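You operate a simulated robot arm through the tools that you are given. There is no shell and no other tool. Be economical: measure what you need, move in short steps, check, and stop when the job is done.

You are at the controls of a simulated robot arm. One attempt, no reset.

TASK
Clamp the square tube in the vice and rub the burr off its end with the deburring pad.
Fine: vice shut before the rubbing; the pad goes back where it stood; open the vice again; the tube stays between the jaws.

The check looks at the end state, three seconds after you hand in, the way a careful person would. Anything else that was tipped, shoved, dropped, spilled or broken makes it a failure.

THE ROBOT
A 7-joint arm with a two-finger parallel gripper, fixed in place. Base frame: the origin is at the foot of the arm, x ahead of it, y to its left, z up. Units: mm, rad, N and s.
With the tool pointing down near the work surface it reaches from about 200 to 740 mm from the base axis. Its first joint turns from -2.897 to 2.897 rad. Payload 1.57 kg.
Tool frame: the origin (TCP) lies between the finger pads and is the grasp point; the fingertips stand 30 mm ahead of it; z points along the fingers, y is the line along which they close. The gripper opens to 110 mm. The fingers are 24 mm wide and 12 mm thick; the gripper's body (48 by 112 mm) begins 78 mm behind the TCP.
Orientation is that of the tool frame in the base frame, as a unit quaternion [x, y, z, w]. With the fingers straight down and closing along the base's y, the tool's x points along the base's -x, its y along +y and its z along -z.

THE INTERFACE
- The arm moves only by the tool drive_tool. Its arguments are lists of equal length, an entry for each row: "offset": the shift along the tool's x, y, z in units of 30 mm (1.0 is 30 mm), a list of three; "turn": the turn, a rotation vector about the tool's x, y, z in units of 8 degrees (1.0 is 8 degrees), a list of three; "grip": the opening, from 0 (shut) to 1 (fully open). In form: {"offset": [[dx, dy, dz], ...], "turn": [[wx, wy, wz], ...], "grip": [grip, ...]}. A call has 1 to 12 rows; each row shifts and turns the commanded pose from where the row before left it, along the tool's axes as they then stand. A call with a number of a shift or a turn outside -1 to 1 is refused whole. Each row takes 0.2 s and may step no farther than 50 mm and 0.15 rad from the row before; otherwise, or with a gripper value out of range, the whole call is refused. A pose out of reach is approached as far as the arm can. The call stops where the force on the tool passes 60 N (or 10 N more than at its start, if that is more) or the arm is blocked; 0.2 s more then pass. Each finger travels about 45 mm/s and halts on what it meets, pressing with about 22 N; the grip force reading is that of the motor and also rises with nothing between the fingers. The clock runs only during rows and for 0.2 s after the last one: add rows that do not move to give the fingers time. It gives the time, the measured TCP pose, the force on the tool (base axes), the opening and the grip force at its end, in the units of the frame above (readings bear some noise), and new pictures: "pictures" is both (left out), scene, wrist or none.
- Cameras (640 x 400 px; columns grow to the right, rows downward): "scene" is fixed at [221.1, 650.2, 1596.4]; the picture's right is [-0.79, -0.61, 0.00], its down [-0.44, 0.57, -0.70] and it looks along [0.42, -0.55, -0.72] (base axes); focal length 315 px, centre (320, 200). "wrist" rides on the gripper at [70, 16, -141] in the tool frame; the picture's right is [-0.23, 0.97, 0.00], its down [-0.85, -0.20, -0.48] and it looks along [-0.47, -0.11, 0.88] (tool axes); focal length 222 px, centre (320, 200). There is no depth. A picture from a camera that has moved, and an enlarged one, comes with that camera's place and axes in the base frame and with its lens.
- slide_trunk(by): slides the trunk up (or, below 0, down) by that many mm; the arm rides with it, the base frame stays. It gives what a move gives, with no picture.
- enlarge(camera, box): a new picture of the part [left, top, right, bottom] of that camera's present view, enlarged. No time passes.
- hand_in(): hands the job in; it is judged then, once.

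Go step by step. Nothing tells you positions but the pictures and the camera data: compare them with the known pose of the tool, close in by small moves and look again before you grip or let go. The budget is 120 turns and 170 pictures, counting those below and the enlarged ones. Unless the task says otherwise, let go and move clear before handing in, and close with one line.

The tools are called after "Call:" by a JSON object that holds its "op" and its "data". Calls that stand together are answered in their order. drive_tool: Moves the arm, as the interface text tells. Its arguments: {"type":"object","properties":{"offset":{"type":"array","items":{"type":"array","items":{"type":"number"}}},"turn":{"type":"array","items":{"type":"array","items":{"type":"number"}}},"grip":{"type":"array","items":{"type":"number"}},"pictures":{"type":"string","enum":["both","scene","wrist","none"]}},"required":["offset","turn","grip"]} The other tools are called the same way: slide_trunk (by) slides the trunk up or down; enlarge (camera, box) takes an enlarged picture of a part of a camera's view; hand_in () hands the job in.

At the start:

```text
time: 0.0
tcp_pos: [283.3, 293.5, 1289.3]
tcp_rot: [0.0, 1.0, -0.001, 0.0]
force: [-1.0, -0.1, -0.4]
grip_width: 110.3
grasp_force: 0.1
trunk travel left (down, up): [-525.0, 65.0]
```

scene: 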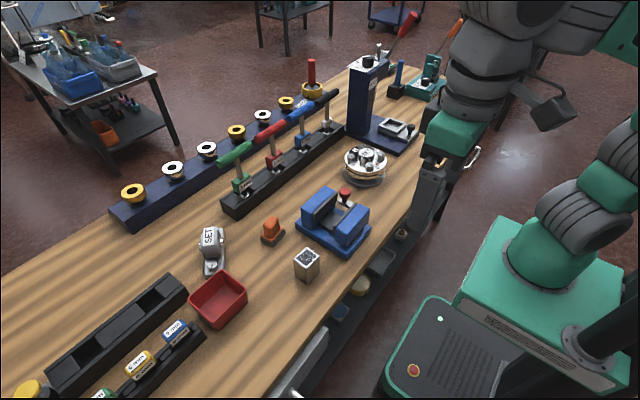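
wrist: 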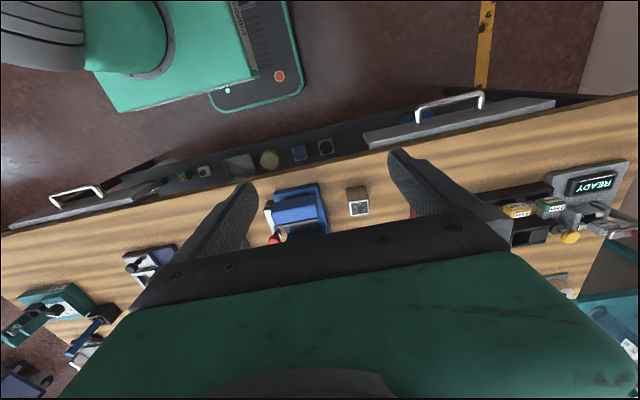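

I see a blue vice near the middle, a square tube standing next to it, and an orange block that may be the deburring pad. I'll enlarge those areas first.

Call:
{"op": "enlarge", "data": {"camera": "scene", "box": [250, 170, 390, 290]}}

Call:
{"op": "enlarge", "data": {"camera": "wrist", "box": [230, 150, 410, 260]}}

Call:
{"op": "enlarge", "data": {"camera": "scene", "box": [170, 60, 450, 300]}}

```text
3.33 times, centred on (320, 230) of scene
camera zoom: at [221.1, 650.2, 1596.4], right [-0.79, -0.61, 0.0], down [-0.44, 0.57, -0.7], along [0.42, -0.55, -0.72], focal length 1049 px, centre (320, 100)
```

zoom: 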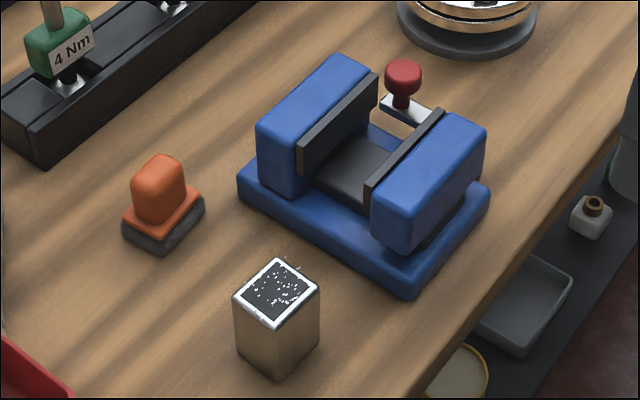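

```text
3.56 times, centred on (320, 205) of wrist
camera zoom: at [214.1, 309.5, 1431.6], right [0.23, 0.97, 0.0], down [0.85, -0.2, 0.48], along [0.47, -0.11, -0.88], focal length 790 px, centre (320, 182)
```

zoom: 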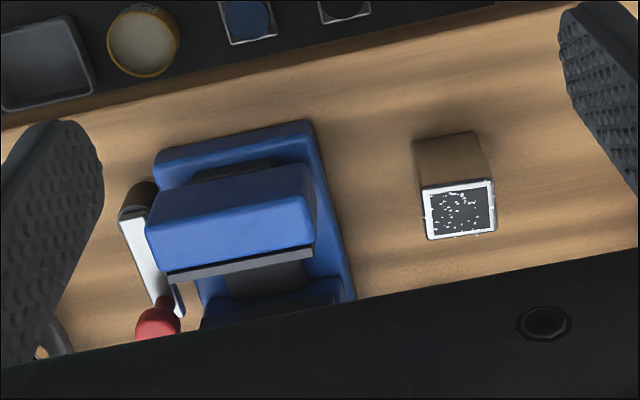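

```text
1.67 times, centred on (310, 180) of scene
camera zoom: at [221.1, 650.2, 1596.4], right [-0.79, -0.61, 0.0], down [-0.44, 0.57, -0.7], along [0.42, -0.55, -0.72], focal length 524 px, centre (337, 233)
```

zoom: 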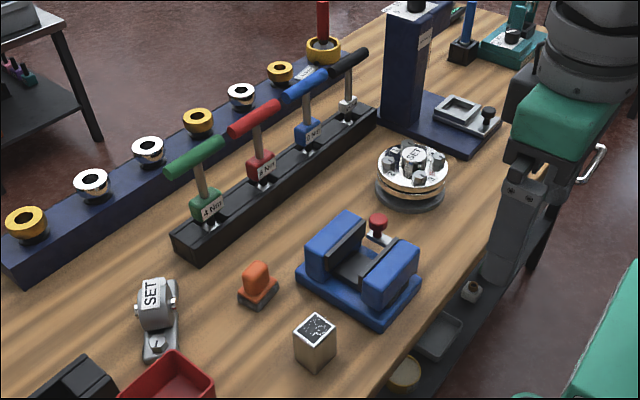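

The tube is near (497, 338), about 42 mm square and 65 mm tall. The vice is near (528, 187), with its jaws closing along x and a red-knobbed lever on the -y side, and the pad is near (649, 305). I'll move over the vice for a closer look.

Call:
{"op": "drive_tool", "data": {"offset": [[-0.83, -0.2, 0.6], [-0.83, -0.2, 0.6], [-0.83, -0.2, 0.6], [-0.83, -0.2, 0.6], [-0.83, -0.2, 0.6], [-0.83, -0.2, 0.6], [-0.83, -0.2, 0.6], [-0.83, -0.2, 0.6], [-0.83, -0.2, 0.3], [0, 0, 0]], "turn": [[0, 0, 0], [0, 0, 0], [0, 0, 0], [0, 0, 0], [0, 0, 0], [0, 0, 0], [0, 0, 0], [0, 0, 0], [0, 0, 0], [0, 0, 0]], "grip": [1, 1, 1, 1, 1, 1, 1, 1, 1, 1]}}

```text
time: 2.2
tcp_pos: [508.3, 240.5, 1134.4]
tcp_rot: [0.0, 1.0, 0.001, 0.001]
force: [0.0, 0.1, -0.4]
grip_width: 110.2
grasp_force: 0.1
trunk travel left (down, up): [-525.0, 65.0]
camera wrist: at [439.0, 255.9, 1276.6], right [0.23, 0.97, 0.0], down [0.85, -0.2, 0.48], along [0.47, -0.11, -0.88], focal length 222 px, centre (320, 200)
```

scene: 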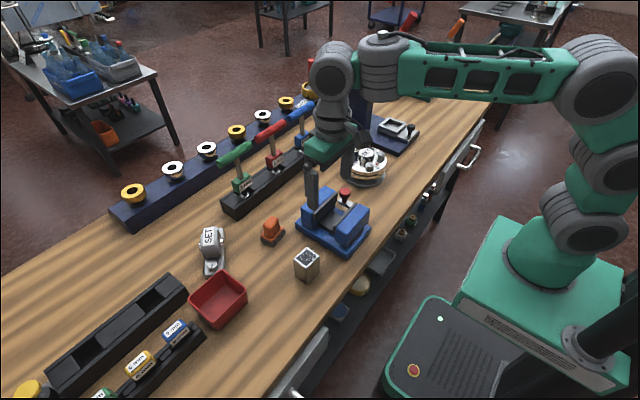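
wrist: 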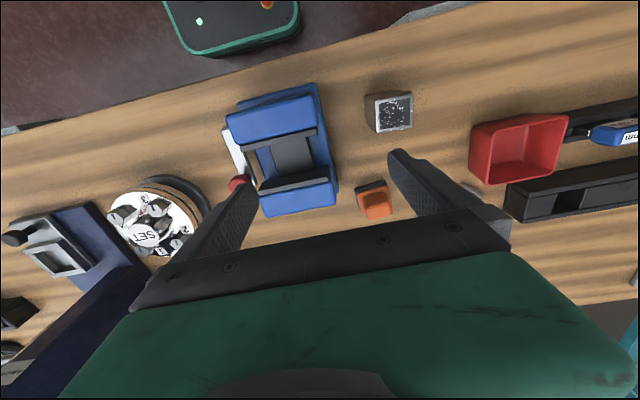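

Call:
{"op": "enlarge", "data": {"camera": "wrist", "box": [210, 70, 350, 230]}}

Call:
{"op": "enlarge", "data": {"camera": "wrist", "box": [340, 80, 430, 225]}}

```text
2.50 times, centred on (280, 150) of wrist
camera zoom: at [439.0, 255.9, 1276.6], right [0.23, 0.97, 0.0], down [0.85, -0.2, 0.48], along [0.47, -0.11, -0.88], focal length 555 px, centre (420, 325)
```

zoom: 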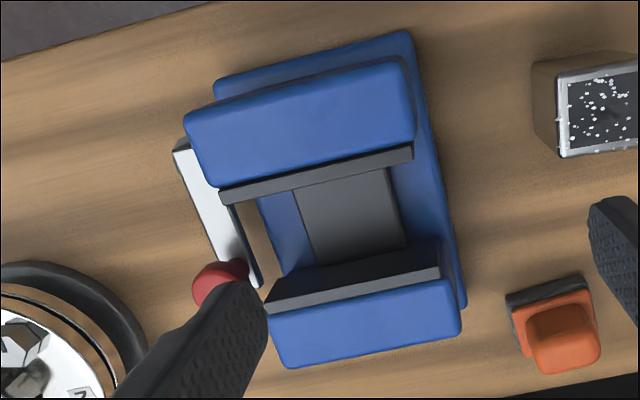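

```text
2.76 times, centred on (385, 152) of wrist
camera zoom: at [439.0, 255.9, 1276.6], right [0.23, 0.97, 0.0], down [0.85, -0.2, 0.48], along [0.47, -0.11, -0.88], focal length 613 px, centre (141, 331)
```

zoom: 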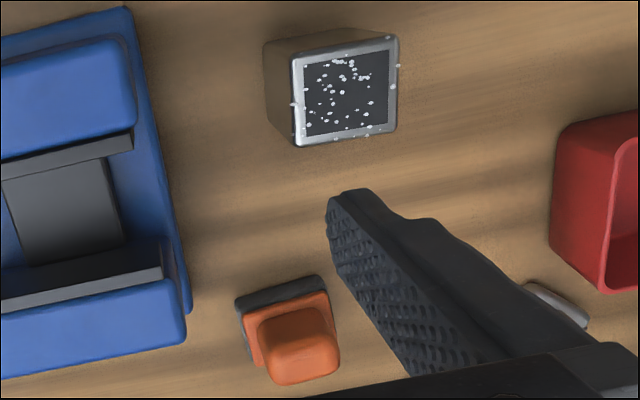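

The vice is axis-aligned, with jaw faces at about x 497 to 562 and y 136 to 237, and the jaw tops at about z 988. Next I'll look closely at the lever.

Call:
{"op": "drive_tool", "data": {"offset": [[-0.21, -0.87, 0.3], [-0.21, -0.87, 0.3], [-0.21, -0.87, 0.3], [-0.21, -0.87, 0.3], [-0.21, -0.87, 0.3], [0, 0, 0]], "turn": [[0, 0, 0], [0, 0, 0], [0, 0, 0], [0, 0, 0], [0, 0, 0], [0, 0, 0]], "grip": [1, 1, 1, 1, 1, 1]}}

Call:
{"op": "enlarge", "data": {"camera": "wrist", "box": [220, 40, 440, 220]}}

Call:
{"op": "enlarge", "data": {"camera": "scene", "box": [285, 160, 405, 260]}}

```text
time: 3.6
tcp_pos: [536.0, 107.2, 1090.7]
tcp_rot: [0.0, 1.0, 0.0, 0.0]
force: [-0.3, -0.2, -0.1]
grip_width: 110.0
grasp_force: 0.1
trunk travel left (down, up): [-525.0, 65.0]
camera wrist: at [467.4, 124.1, 1232.6], right [0.23, 0.97, 0.0], down [0.86, -0.2, 0.48], along [0.47, -0.11, -0.88], focal length 222 px, centre (320, 200)
```

scene: 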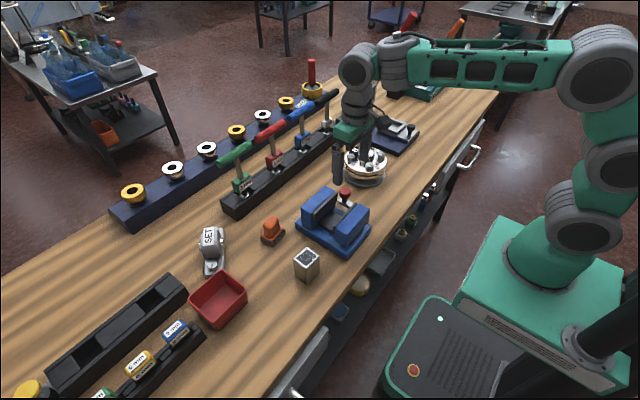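
wrist: 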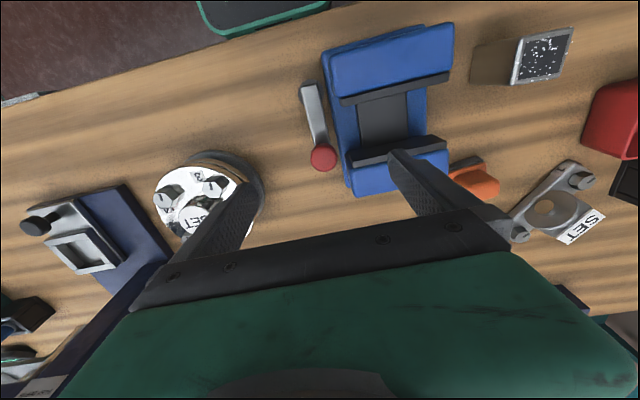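

```text
2.22 times, centred on (330, 130) of wrist
camera zoom: at [467.4, 124.1, 1232.6], right [0.23, 0.97, 0.0], down [0.86, -0.2, 0.48], along [0.47, -0.11, -0.88], focal length 494 px, centre (298, 356)
```

zoom: 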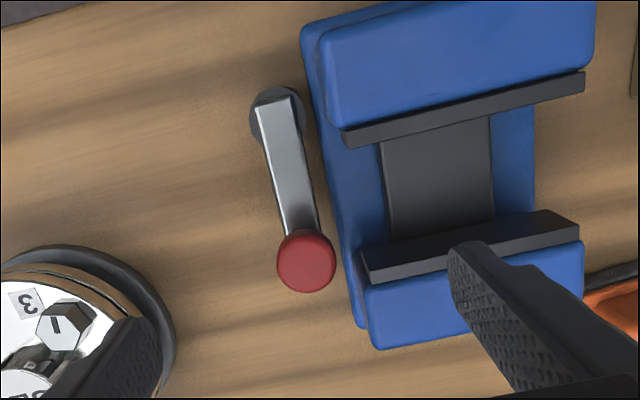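

```text
4.00 times, centred on (345, 210) of scene
camera zoom: at [221.1, 650.2, 1596.4], right [-0.79, -0.61, 0.0], down [-0.44, 0.57, -0.7], along [0.42, -0.55, -0.72], focal length 1259 px, centre (220, 160)
```

zoom: 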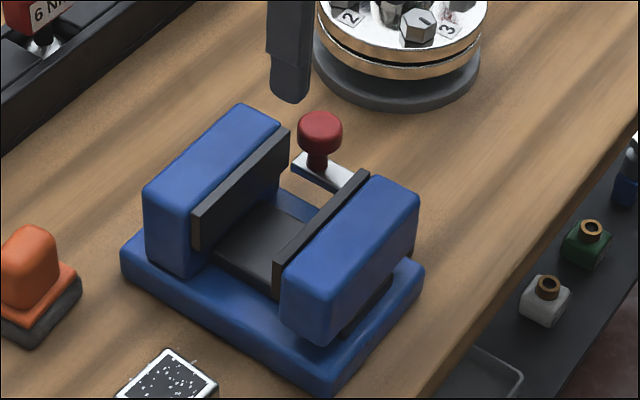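

The lever is a crank with a vertical pivot near (476, 109), and its red knob is near (547, 109, 975). The tube has to go in first, so I'm moving above it at about (501, 340).

Call:
{"op": "drive_tool", "data": {"offset": [[0.146, 0.97, 0.05], [0.146, 0.97, 0.05], [0.146, 0.97, 0.05], [0.146, 0.97, 0.05], [0.146, 0.97, 0.05], [0.146, 0.97, 0.05], [0.146, 0.97, 0.05], [0.146, 0.97, 0.05], [0, 0, 0.5], [0, 0, 0.5], [0, 0, 0]], "turn": [[0, 0, 0], [0, 0, 0], [0, 0, 0], [0, 0, 0], [0, 0, 0], [0, 0, 0], [0, 0, 0], [0, 0, 0], [0, 0, 0], [0, 0, 0], [0, 0, 0]], "grip": [1, 1, 1, 1, 1, 1, 1, 1, 1, 1, 1]}}

Call:
{"op": "enlarge", "data": {"camera": "wrist", "box": [200, 60, 440, 230]}}

Call:
{"op": "enlarge", "data": {"camera": "scene", "box": [240, 180, 380, 300]}}

```text
time: 6.0
tcp_pos: [504.6, 341.2, 1047.9]
tcp_rot: [0.0, 1.0, 0.0, 0.0]
force: [-0.2, -0.6, -0.3]
grip_width: 110.0
grasp_force: 0.0
trunk travel left (down, up): [-525.0, 65.0]
camera wrist: at [434.5, 357.7, 1190.5], right [0.23, 0.97, 0.0], down [0.86, -0.2, 0.48], along [0.47, -0.11, -0.88], focal length 222 px, centre (320, 200)
```

scene: 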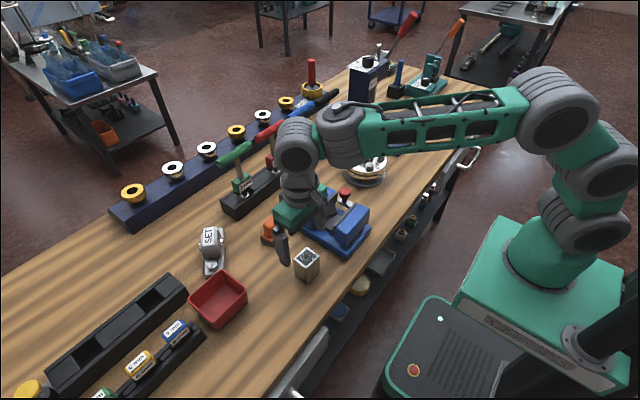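
wrist: 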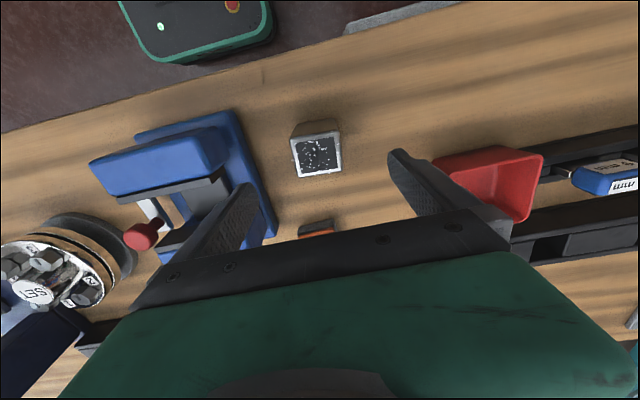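

```text
2.35 times, centred on (320, 145) of wrist
camera zoom: at [434.5, 357.7, 1190.5], right [0.23, 0.97, 0.0], down [0.86, -0.2, 0.48], along [0.47, -0.11, -0.88], focal length 523 px, centre (320, 329)
```

zoom: 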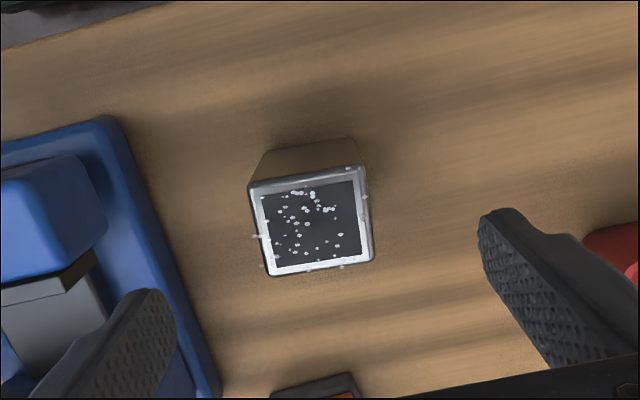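

```text
3.33 times, centred on (310, 240) of scene
camera zoom: at [221.1, 650.2, 1596.4], right [-0.79, -0.61, 0.0], down [-0.44, 0.57, -0.7], along [0.42, -0.55, -0.72], focal length 1049 px, centre (353, 67)
```

zoom: 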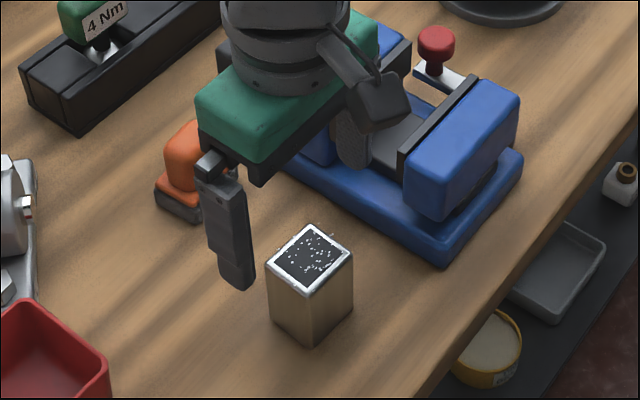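

The tube is centred near (502, 339) and turned by about 4°. I'll descend and grip it along y.

Call:
{"op": "drive_tool", "data": {"offset": [[0.09, -0.07, 0.8], [0, 0, 0.8], [0, 0, 0.8], [0, 0, 0.8], [0, 0, 0], [0, 0, 0]], "turn": [[0, 0, 0], [0, 0, 0], [0, 0, 0], [0, 0, 0], [0, 0, 0], [0, 0, 0]], "grip": [1, 1, 1, 1, 0.6, 0.6]}}

Call:
{"op": "enlarge", "data": {"camera": "wrist", "box": [200, 80, 440, 250]}}

```text
time: 7.4
tcp_pos: [500.9, 342.6, 952.0]
tcp_rot: [0.0, 1.0, 0.0, 0.0]
force: [0.1, 0.3, 0.3]
grip_width: 66.2
grasp_force: 0.0
trunk travel left (down, up): [-525.0, 65.0]
camera wrist: at [431.8, 357.6, 1094.6], right [0.23, 0.97, 0.0], down [0.85, -0.2, 0.48], along [0.47, -0.11, -0.88], focal length 222 px, centre (320, 200)
```

scene: 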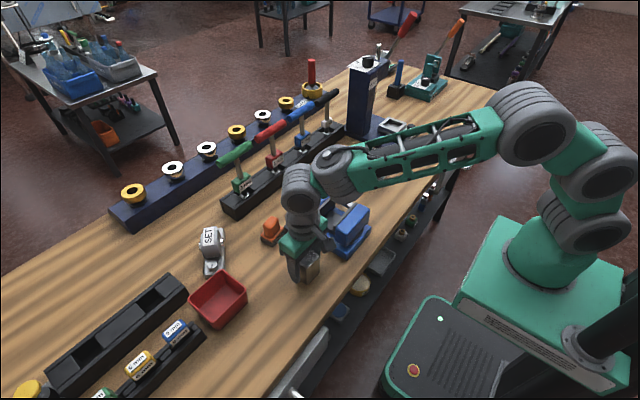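
wrist: 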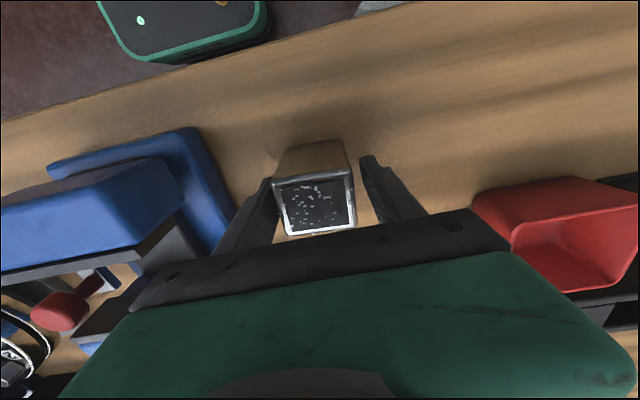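

```text
2.35 times, centred on (320, 165) of wrist
camera zoom: at [431.8, 357.6, 1094.6], right [0.23, 0.97, 0.0], down [0.85, -0.2, 0.48], along [0.47, -0.11, -0.88], focal length 523 px, centre (320, 282)
```

zoom: 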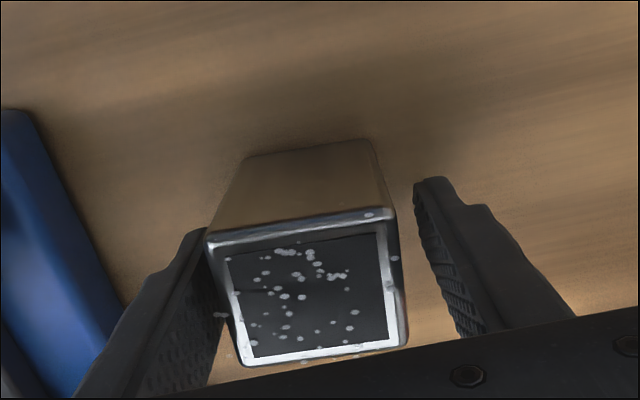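

The tube sits a bit toward the -y finger, so I'll shift about 3.5 mm and close.

Call:
{"op": "drive_tool", "data": {"offset": [[-0.06, -0.12, 0], [0, 0, 0], [0, 0, 0], [0, 0, 0], [0, 0, 0], [0, 0, 0]], "turn": [[0, 0, 0], [0, 0, 0], [0, 0, 0], [0, 0, 0], [0, 0, 0], [0, 0, 0]], "grip": [0.6, 0.45, 0.3, 0.2, 0.1, 0.1], "pictures": "wrist"}}

```text
time: 8.8
tcp_pos: [502.5, 337.4, 953.3]
tcp_rot: [0.0, 1.0, 0.001, 0.0]
force: [-0.1, 0.6, 3.2]
grip_width: 49.9
grasp_force: 21.5
trunk travel left (down, up): [-525.0, 65.0]
camera wrist: at [433.0, 353.2, 1095.7], right [0.23, 0.97, 0.0], down [0.85, -0.2, 0.48], along [0.47, -0.11, -0.88], focal length 222 px, centre (320, 200)
```

wrist: 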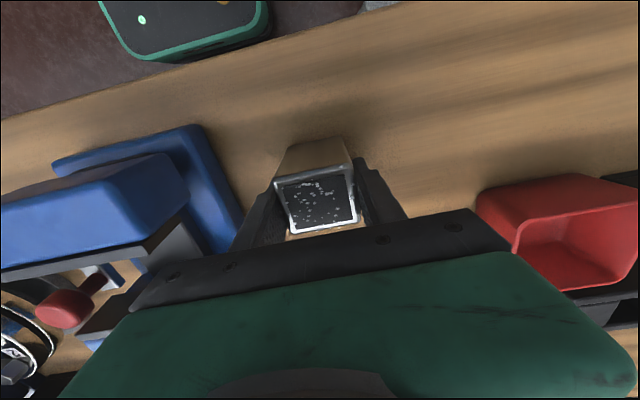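

Gripped at 49.9 mm. I'll lift it and carry it over the vice.

Call:
{"op": "drive_tool", "data": {"offset": [[0, 0, -0.9], [0, 0, -0.9], [0, 0, -0.9], [0, 0, -0.9], [-0.18, -0.98, 0], [-0.18, -0.98, 0], [-0.18, -0.98, 0], [-0.18, -0.98, 0], [-0.18, -0.98, 0], [0, 0, 0]], "turn": [[0, 0, 0], [0, 0, 0], [0, 0, 0], [0, 0, 0], [0, 0, 0], [0, 0, 0], [0, 0, 0], [0, 0, 0], [0, 0, 0], [0, 0, 0]], "grip": [0.1, 0.1, 0.1, 0.1, 0.1, 0.1, 0.1, 0.1, 0.1, 0.1]}}

Call:
{"op": "enlarge", "data": {"camera": "wrist", "box": [200, 80, 440, 250]}}

Call:
{"op": "enlarge", "data": {"camera": "scene", "box": [260, 150, 400, 270]}}

```text
time: 11.0
tcp_pos: [528.4, 189.0, 1059.4]
tcp_rot: [0.0, 1.0, 0.0, 0.0]
force: [0.4, -0.1, -4.4]
grip_width: 49.9
grasp_force: 22.5
trunk travel left (down, up): [-525.0, 65.0]
camera wrist: at [459.2, 204.8, 1201.3], right [0.23, 0.97, 0.0], down [0.86, -0.2, 0.48], along [0.47, -0.11, -0.88], focal length 222 px, centre (320, 200)
```

scene: 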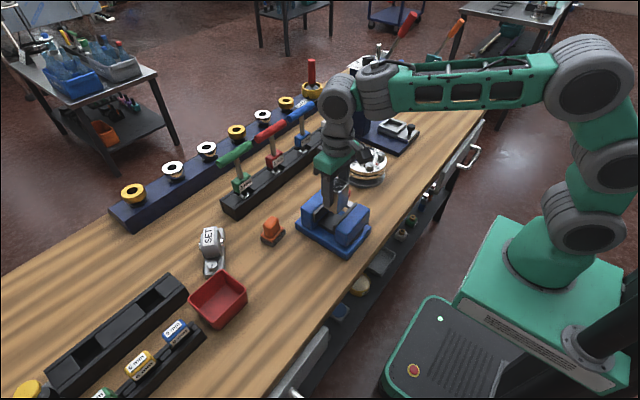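
wrist: 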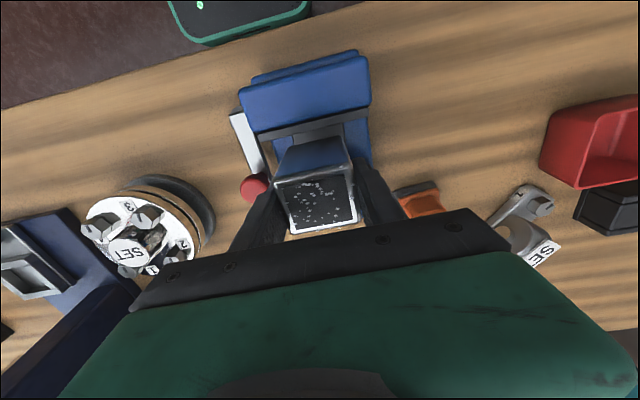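

```text
2.35 times, centred on (320, 165) of wrist
camera zoom: at [459.2, 204.8, 1201.3], right [0.23, 0.97, 0.0], down [0.86, -0.2, 0.48], along [0.47, -0.11, -0.88], focal length 523 px, centre (320, 282)
```

zoom: 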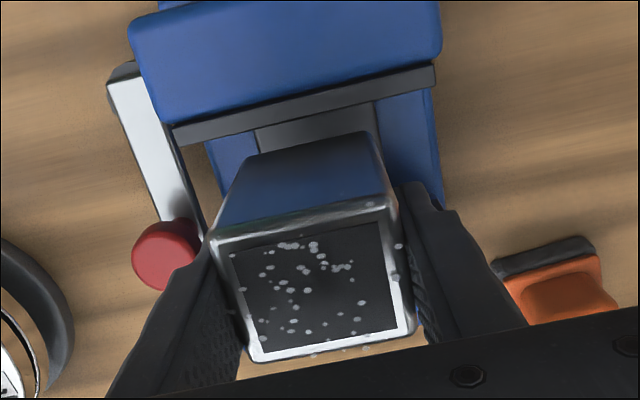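

```text
3.33 times, centred on (330, 210) of scene
camera zoom: at [221.1, 650.2, 1596.4], right [-0.79, -0.61, 0.0], down [-0.44, 0.57, -0.7], along [0.42, -0.55, -0.72], focal length 1049 px, centre (287, 167)
```

zoom: 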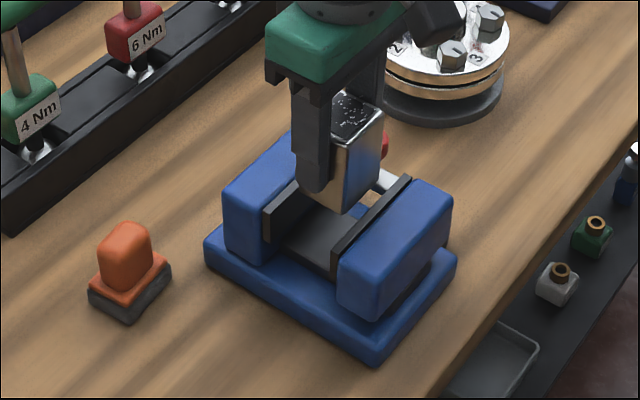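

The tube hangs square over the gap. The jaws are at about x 498 to 557, centre 528, which leaves roughly 4 mm each side. I'm lowering it partway.

Call:
{"op": "drive_tool", "data": {"offset": [[0, 0, 0.5], [0, 0, 0.5], [0, 0, 0.4], [0, 0, 0.3], [0, 0, 0]], "turn": [[0, 0, 0], [0, 0, 0], [0, 0, 0], [0, 0, 0], [0, 0, 0]], "grip": [0.1, 0.1, 0.1, 0.1, 0.1]}}

Call:
{"op": "enlarge", "data": {"camera": "wrist", "box": [200, 80, 440, 250]}}

Call:
{"op": "enlarge", "data": {"camera": "scene", "box": [280, 150, 400, 270]}}

```text
time: 12.2
tcp_pos: [531.4, 188.5, 1010.1]
tcp_rot: [-0.001, 1.0, 0.0, 0.0]
force: [0.8, 0.3, -4.1]
grip_width: 49.9
grasp_force: 22.0
trunk travel left (down, up): [-525.0, 65.0]
camera wrist: at [461.4, 204.9, 1152.3], right [0.23, 0.97, 0.0], down [0.86, -0.2, 0.48], along [0.47, -0.11, -0.88], focal length 222 px, centre (320, 200)
```

scene: 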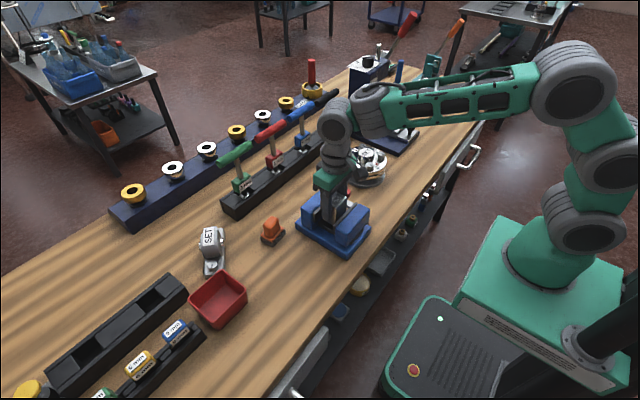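
wrist: 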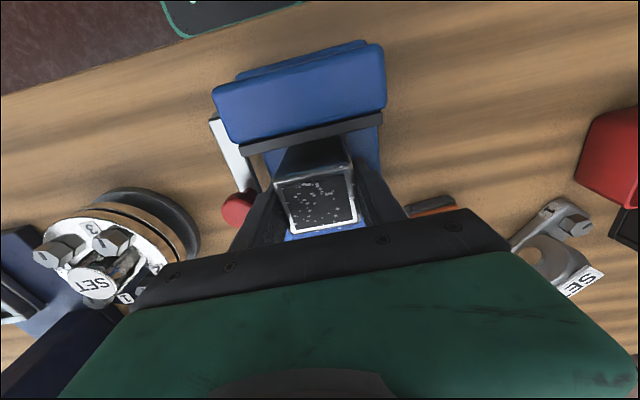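

```text
2.35 times, centred on (320, 165) of wrist
camera zoom: at [461.4, 204.9, 1152.3], right [0.23, 0.97, 0.0], down [0.86, -0.2, 0.48], along [0.47, -0.11, -0.88], focal length 523 px, centre (320, 282)
```

zoom: 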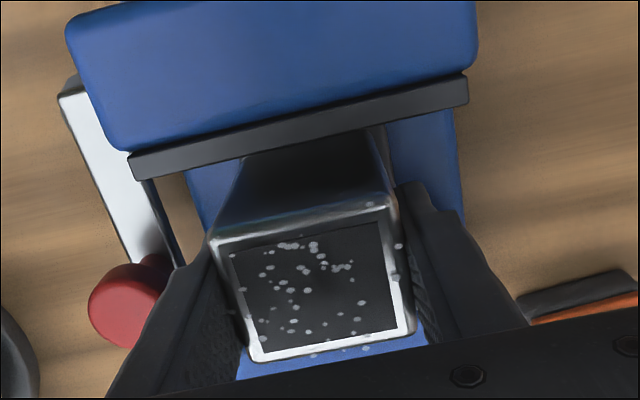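

```text
3.33 times, centred on (340, 210) of scene
camera zoom: at [221.1, 650.2, 1596.4], right [-0.79, -0.61, 0.0], down [-0.44, 0.57, -0.7], along [0.42, -0.55, -0.72], focal length 1049 px, centre (253, 167)
```

zoom: 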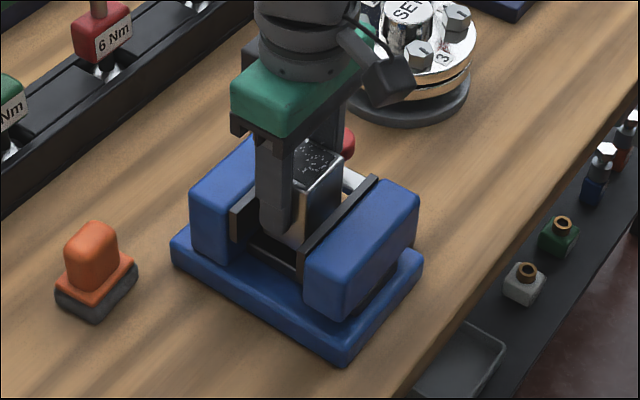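

The tube has entered between the jaws without contact. I'll lower it in small steps until it sits on the bed.

Call:
{"op": "drive_tool", "data": {"offset": [[0, 0, 0.25], [0, 0, 0.25], [0, 0, 0.1], [0, 0, 0]], "turn": [[0, 0, 0], [0, 0, 0], [0, 0, 0], [0, 0, 0]], "grip": [0.1, 0.1, 0.1, 0.1], "pictures": "none"}}

Call:
{"op": "drive_tool", "data": {"offset": [[0, 0, 0.1], [0, 0, 0]], "turn": [[0, 0, 0], [0, 0, 0]], "grip": [0.1, 0.1], "pictures": "none"}}

Call:
{"op": "drive_tool", "data": {"offset": [[0, 0, 0.1], [0, 0, 0]], "turn": [[0, 0, 0], [0, 0, 0]], "grip": [0.1, 0.1], "pictures": "scene"}}

```text
time: 13.2
tcp_pos: [530.4, 190.6, 993.8]
tcp_rot: [0.0, 1.0, 0.001, 0.002]
force: [3.2, 0.0, 18.1]
grip_width: 49.6
grasp_force: 22.2
trunk travel left (down, up): [-525.0, 65.0]
```

```text
time: 13.8
tcp_pos: [528.9, 187.8, 990.1]
tcp_rot: [0.0, 1.0, 0.0, 0.001]
force: [2.9, 1.1, 18.9]
grip_width: 49.9
grasp_force: 22.2
trunk travel left (down, up): [-525.0, 65.0]
```

```text
time: 14.4
tcp_pos: [529.1, 188.5, 986.5]
tcp_rot: [0.0, 1.0, 0.0, 0.001]
force: [-1.1, 2.1, 16.9]
grip_width: 49.9
grasp_force: 21.7
trunk travel left (down, up): [-525.0, 65.0]
```

scene: 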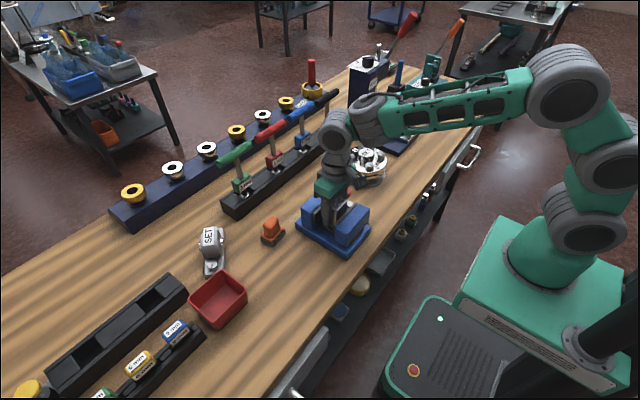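

Contact came at about TCP z 995, with a steady 17–19 N after that, so the tube is probably on the bed and the fingers are sliding on it. I'll check before releasing.

Call:
{"op": "enlarge", "data": {"camera": "scene", "box": [290, 160, 390, 260]}}

Call:
{"op": "enlarge", "data": {"camera": "wrist", "box": [200, 80, 440, 250]}}

```text
4.00 times, centred on (340, 210) of scene
camera zoom: at [221.1, 650.2, 1596.4], right [-0.79, -0.61, 0.0], down [-0.44, 0.57, -0.7], along [0.42, -0.55, -0.72], focal length 1259 px, centre (240, 160)
```

zoom: 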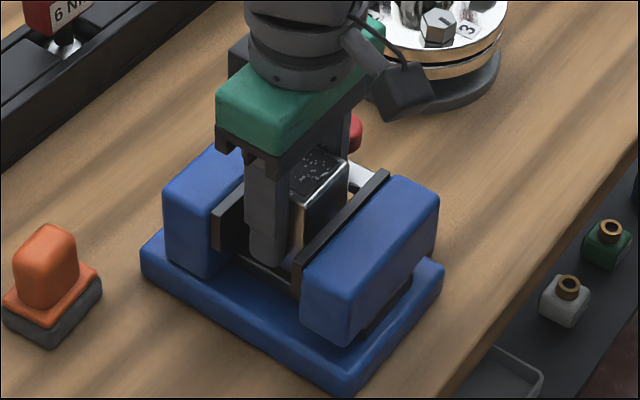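

```text
2.35 times, centred on (320, 165) of wrist
camera zoom: at [459.4, 205.0, 1129.2], right [0.23, 0.97, 0.0], down [0.85, -0.2, 0.48], along [0.47, -0.11, -0.88], focal length 523 px, centre (320, 282)
```

zoom: 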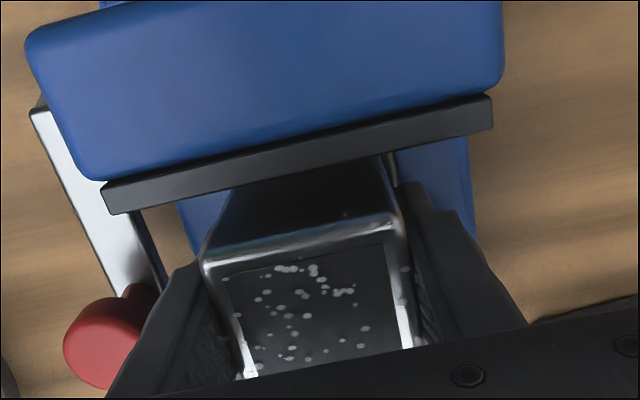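

The tube stands seated and upright. I'll open just enough to free it, rise, and look.

Call:
{"op": "drive_tool", "data": {"offset": [[0, 0, 0], [0, 0, 0], [0, 0, 0], [0, 0, -0.5], [0, 0, -0.8], [0, 0, -0.8], [0, 0, -0.8], [0, 0, -0.8], [0, 0, 0]], "turn": [[0, 0, 0], [0, 0, 0], [0, 0, 0], [0, 0, 0], [0, 0, 0], [0, 0, 0], [0, 0, 0], [0, 0, 0], [0, 0, 0]], "grip": [0.6, 0.6, 0.6, 0.6, 0.6, 0.6, 0.6, 0.6, 0.6]}}

Call:
{"op": "enlarge", "data": {"camera": "scene", "box": [290, 160, 390, 260]}}

Call:
{"op": "enlarge", "data": {"camera": "wrist", "box": [200, 80, 440, 250]}}

```text
time: 16.4
tcp_pos: [532.0, 187.0, 1098.6]
tcp_rot: [0.0, 1.0, 0.0, 0.0]
force: [-0.6, 0.5, 0.5]
grip_width: 66.1
grasp_force: 0.1
trunk travel left (down, up): [-525.0, 65.0]
camera wrist: at [462.2, 202.7, 1240.3], right [0.23, 0.97, 0.0], down [0.86, -0.2, 0.48], along [0.47, -0.11, -0.88], focal length 222 px, centre (320, 200)
```

scene: 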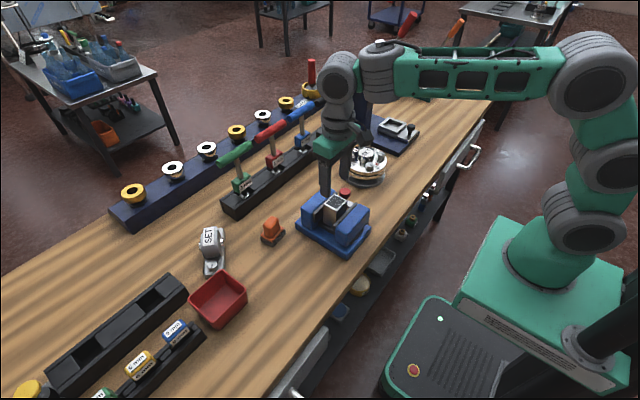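
wrist: 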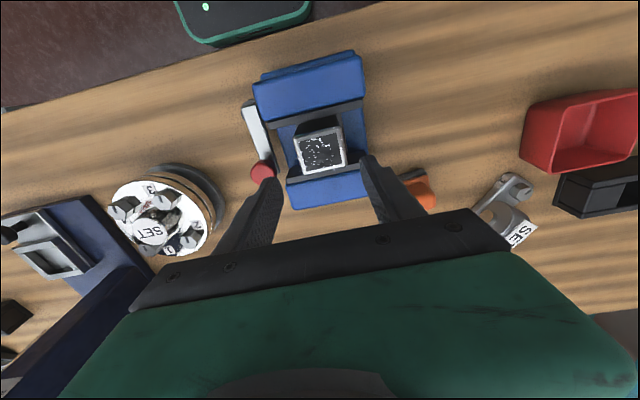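

```text
4.00 times, centred on (340, 210) of scene
camera zoom: at [221.1, 650.2, 1596.4], right [-0.79, -0.61, 0.0], down [-0.44, 0.57, -0.7], along [0.42, -0.55, -0.72], focal length 1259 px, centre (240, 160)
```

zoom: 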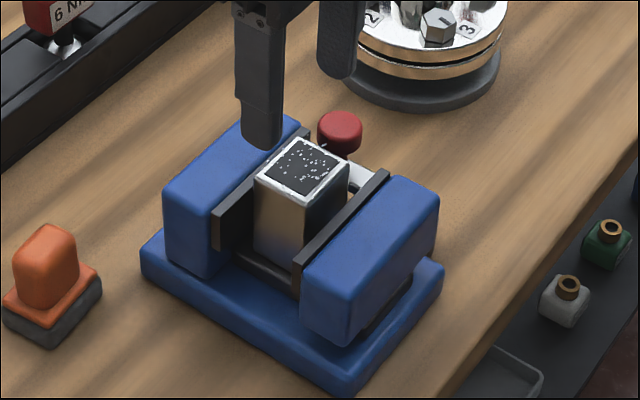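

```text
2.35 times, centred on (320, 165) of wrist
camera zoom: at [462.2, 202.7, 1240.3], right [0.23, 0.97, 0.0], down [0.86, -0.2, 0.48], along [0.47, -0.11, -0.88], focal length 523 px, centre (320, 282)
```

zoom: 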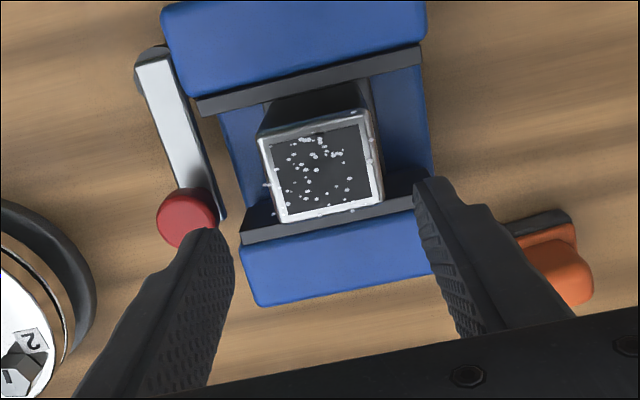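

The tube is well seated in the gap. I'll turn the gripper 90° so its fingers will straddle the knob along x, clear of the vice.

Call:
{"op": "drive_tool", "data": {"offset": [[0, 0, 0], [0, 0, 0], [0, 0, 0], [0, 0, 0], [0, 0, 0], [0, 0, 0], [0, 0, 0], [0, 0, 0], [0, 0, 0], [0, 0, 0], [0, 0, 0], [0, 0, 0]], "turn": [[0, 0, -1], [0, 0, -1], [0, 0, -1], [0, 0, -1], [0, 0, -1], [0, 0, -1], [0, 0, -1], [0, 0, -1], [0, 0, -1], [0, 0, -1], [0, 0, -1], [0, 0, -0.25]], "grip": [0.6, 0.6, 0.6, 0.6, 0.6, 0.6, 0.6, 0.6, 0.6, 0.6, 0.6, 0.6]}}

```text
time: 19.0
tcp_pos: [530.4, 188.4, 1098.0]
tcp_rot: [0.708, -0.707, 0.0, 0.0]
force: [-0.6, 0.1, -0.1]
grip_width: 65.8
grasp_force: 0.0
trunk travel left (down, up): [-525.0, 65.0]
camera wrist: at [514.5, 118.7, 1240.2], right [-0.97, 0.23, 0.0], down [0.2, 0.86, 0.48], along [0.11, 0.47, -0.88], focal length 222 px, centre (320, 200)
```

scene: 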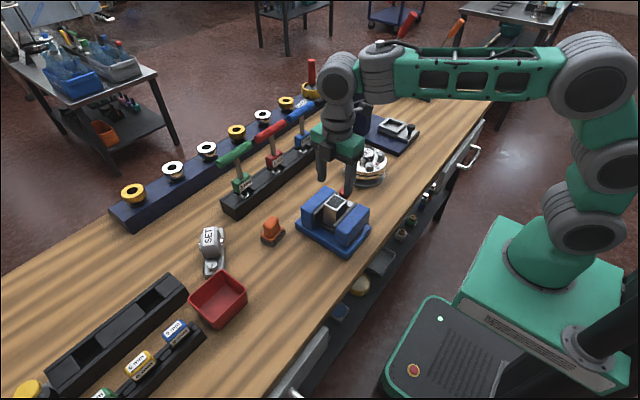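
wrist: 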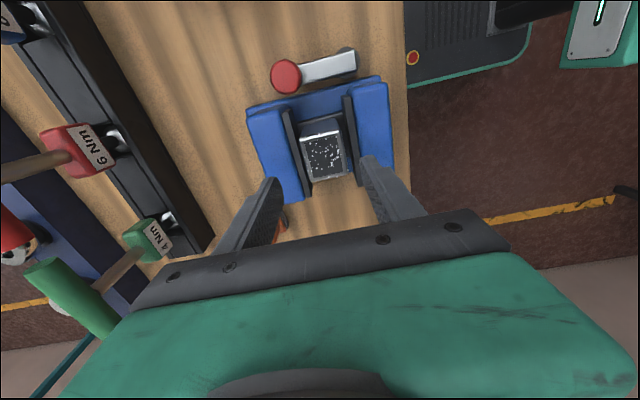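

The knob fits (547.5, 108). I'll move above it, clear of the tube.

Call:
{"op": "drive_tool", "data": {"offset": [[0.68, -0.14, 0], [0.68, -0.14, 0], [0.68, -0.14, 0.6], [0.68, -0.14, 0.6], [0, 0, 0.6], [0, 0, 0]], "turn": [[0, 0, 0], [0, 0, 0], [0, 0, 0], [0, 0, 0], [0, 0, 0], [0, 0, 0]], "grip": [0.6, 0.6, 0.6, 0.6, 0.6, 0.6]}}

Call:
{"op": "enlarge", "data": {"camera": "wrist", "box": [200, 80, 440, 250]}}

Call:
{"op": "enlarge", "data": {"camera": "scene", "box": [290, 140, 410, 240]}}

```text
time: 20.4
tcp_pos: [546.0, 106.3, 1044.9]
tcp_rot: [0.708, -0.707, 0.001, 0.0]
force: [-0.1, -0.3, -0.3]
grip_width: 66.0
grasp_force: 0.1
trunk travel left (down, up): [-525.0, 65.0]
camera wrist: at [530.7, 36.5, 1186.3], right [-0.97, 0.23, 0.0], down [0.2, 0.86, 0.48], along [0.11, 0.47, -0.88], focal length 222 px, centre (320, 200)
```

scene: 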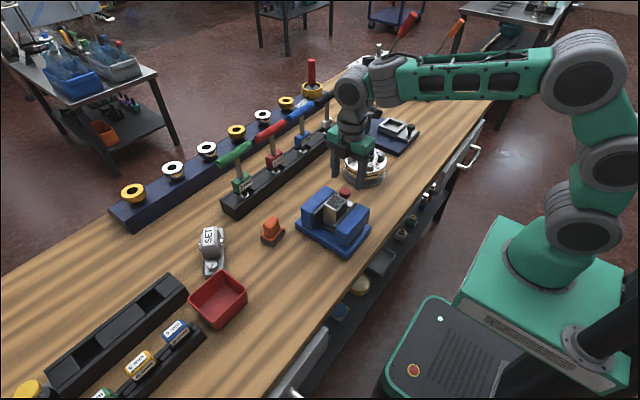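
wrist: 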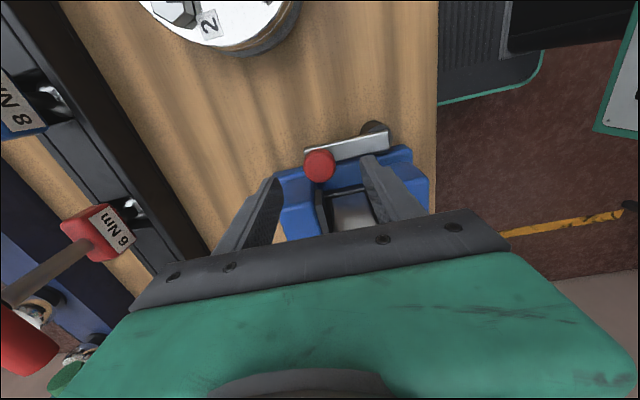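

```text
2.35 times, centred on (320, 165) of wrist
camera zoom: at [530.7, 36.5, 1186.3], right [-0.97, 0.23, 0.0], down [0.2, 0.86, 0.48], along [0.11, 0.47, -0.88], focal length 523 px, centre (320, 282)
```

zoom: 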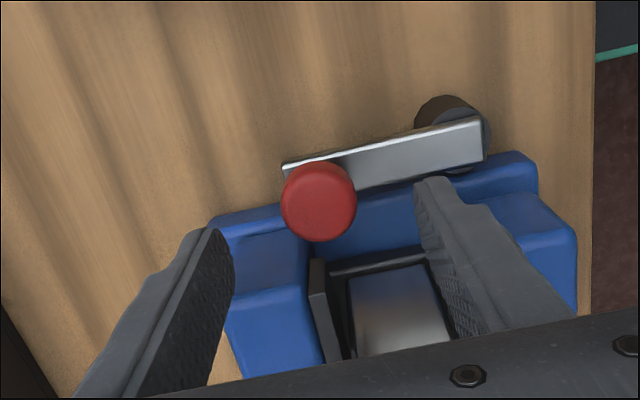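

```text
4.00 times, centred on (350, 190) of scene
camera zoom: at [221.1, 650.2, 1596.4], right [-0.79, -0.61, 0.0], down [-0.44, 0.57, -0.7], along [0.42, -0.55, -0.72], focal length 1259 px, centre (200, 240)
```

zoom: 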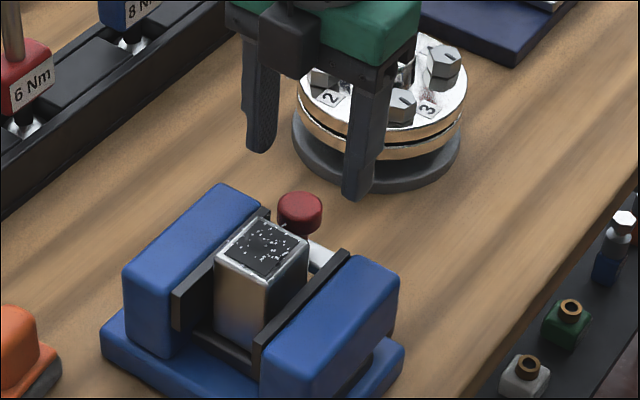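

Alignment is good. I'll descend on the knob and close.

Call:
{"op": "drive_tool", "data": {"offset": [[-0.07, -0.08, 0.7], [0, 0, 0.7], [0, 0, 0.6], [0, 0, 0], [0, 0, 0], [0, 0, 0], [0, 0, 0]], "turn": [[0, 0, 0], [0, 0, 0], [0, 0, 0], [0, 0, 0], [0, 0, 0], [0, 0, 0], [0, 0, 0]], "grip": [0.6, 0.6, 0.6, 0.6, 0.3, 0.1, 0.1]}}

Call:
{"op": "enlarge", "data": {"camera": "wrist", "box": [200, 80, 440, 250]}}

```text
time: 22.0
tcp_pos: [548.4, 108.1, 982.1]
tcp_rot: [0.707, -0.707, 0.001, 0.0]
force: [-1.7, 0.1, -0.2]
grip_width: 31.6
grasp_force: 19.9
trunk travel left (down, up): [-525.0, 65.0]
camera wrist: at [532.1, 39.0, 1125.6], right [-0.97, 0.23, 0.0], down [0.2, 0.86, 0.48], along [0.11, 0.47, -0.88], focal length 222 px, centre (320, 200)
```

scene: 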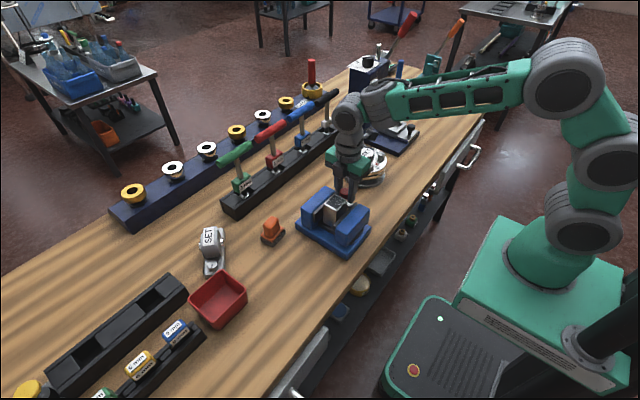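
wrist: 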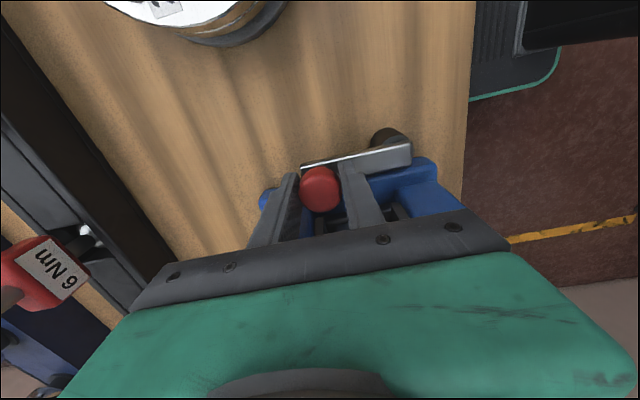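

```text
2.35 times, centred on (320, 165) of wrist
camera zoom: at [532.1, 39.0, 1125.6], right [-0.97, 0.23, 0.0], down [0.2, 0.86, 0.48], along [0.11, 0.47, -0.88], focal length 523 px, centre (320, 282)
```

zoom: 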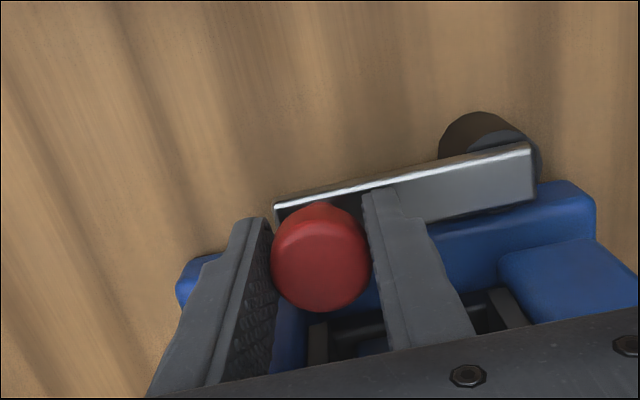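

The knob is gripped. I'll try the first 15° of swing toward -y and check the force.

Call:
{"op": "drive_tool", "data": {"offset": [[0.29, 0.02, 0], [0.28, 0.06, 0], [0, 0, 0]], "turn": [[0, 0, 0], [0, 0, 0], [0, 0, 0]], "grip": [0.1, 0.1, 0.1]}}

Call:
{"op": "enlarge", "data": {"camera": "wrist", "box": [200, 80, 440, 250]}}

```text
time: 22.8
tcp_pos: [545.9, 91.7, 983.8]
tcp_rot: [-0.707, 0.707, -0.001, 0.0]
force: [-2.7, 6.8, 4.2]
grip_width: 31.2
grasp_force: 34.1
trunk travel left (down, up): [-525.0, 65.0]
camera wrist: at [530.4, 22.3, 1125.6], right [-0.97, 0.23, 0.0], down [0.2, 0.86, 0.48], along [0.11, 0.47, -0.88], focal length 222 px, centre (320, 200)
```

scene: 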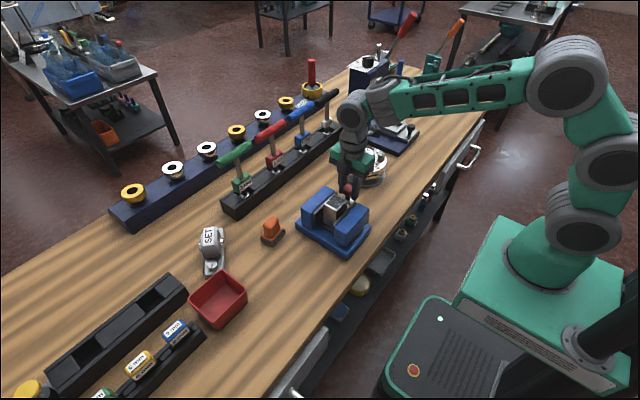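
wrist: 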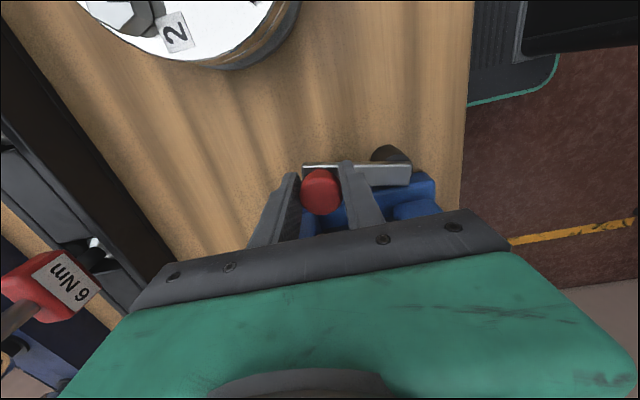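

```text
2.35 times, centred on (320, 165) of wrist
camera zoom: at [530.4, 22.3, 1125.6], right [-0.97, 0.23, 0.0], down [0.2, 0.86, 0.48], along [0.11, 0.47, -0.88], focal length 523 px, centre (320, 282)
```

zoom: 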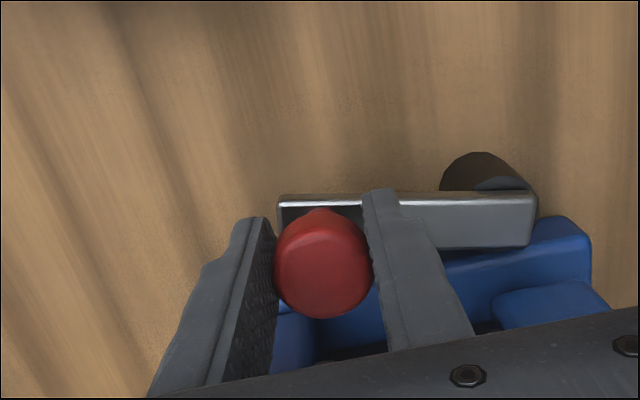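

The lever follows at about 7 N. Continuing the arc to about 60°.

Call:
{"op": "drive_tool", "data": {"offset": [[0.28, 0.1, 0], [0.26, 0.13, 0], [0.24, 0.165, 0], [0.22, 0.19, 0], [0.19, 0.22, 0], [0.165, 0.24, 0], [0, 0, 0]], "turn": [[0, 0, 0], [0, 0, 0], [0, 0, 0], [0, 0, 0], [0, 0, 0], [0, 0, 0], [0, 0, 0]], "grip": [0.1, 0.1, 0.1, 0.1, 0.1, 0.1, 0.1]}}

Call:
{"op": "enlarge", "data": {"camera": "wrist", "box": [200, 80, 440, 250]}}

Call:
{"op": "enlarge", "data": {"camera": "scene", "box": [290, 160, 390, 260]}}

```text
time: 24.4
tcp_pos: [518.4, 47.6, 982.6]
tcp_rot: [-0.706, 0.708, 0.0, 0.002]
force: [27.5, -32.8, 10.7]
grip_width: 31.4
grasp_force: 40.2
trunk travel left (down, up): [-525.0, 65.0]
camera wrist: at [502.2, -21.3, 1125.1], right [-0.97, 0.23, 0.0], down [0.2, 0.85, 0.48], along [0.11, 0.47, -0.88], focal length 222 px, centre (320, 200)
```

scene: 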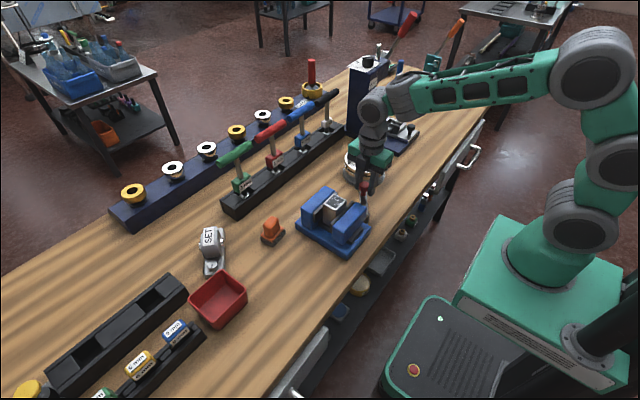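
wrist: 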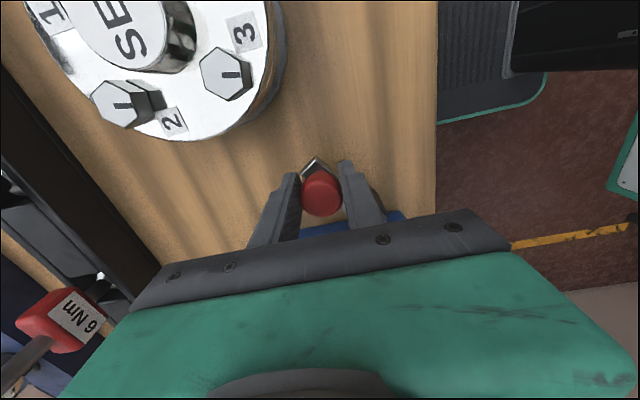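

```text
2.35 times, centred on (320, 165) of wrist
camera zoom: at [502.2, -21.3, 1125.1], right [-0.97, 0.23, 0.0], down [0.2, 0.85, 0.48], along [0.11, 0.47, -0.88], focal length 523 px, centre (320, 282)
```

zoom: 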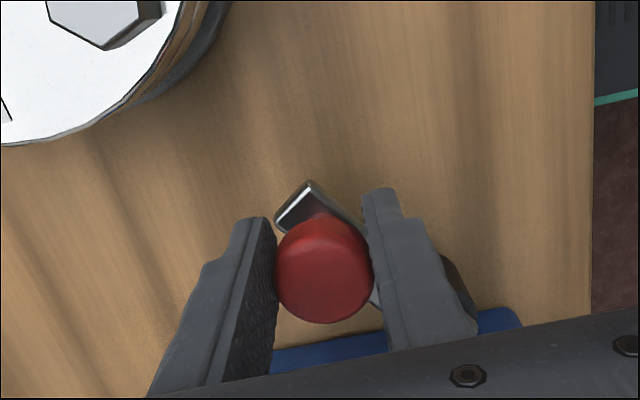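

```text
4.00 times, centred on (340, 210) of scene
camera zoom: at [221.1, 650.2, 1596.4], right [-0.79, -0.61, 0.0], down [-0.44, 0.57, -0.7], along [0.42, -0.55, -0.72], focal length 1259 px, centre (240, 160)
```

zoom: 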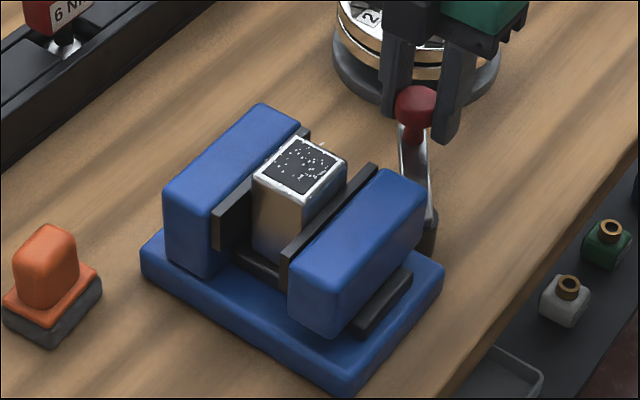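

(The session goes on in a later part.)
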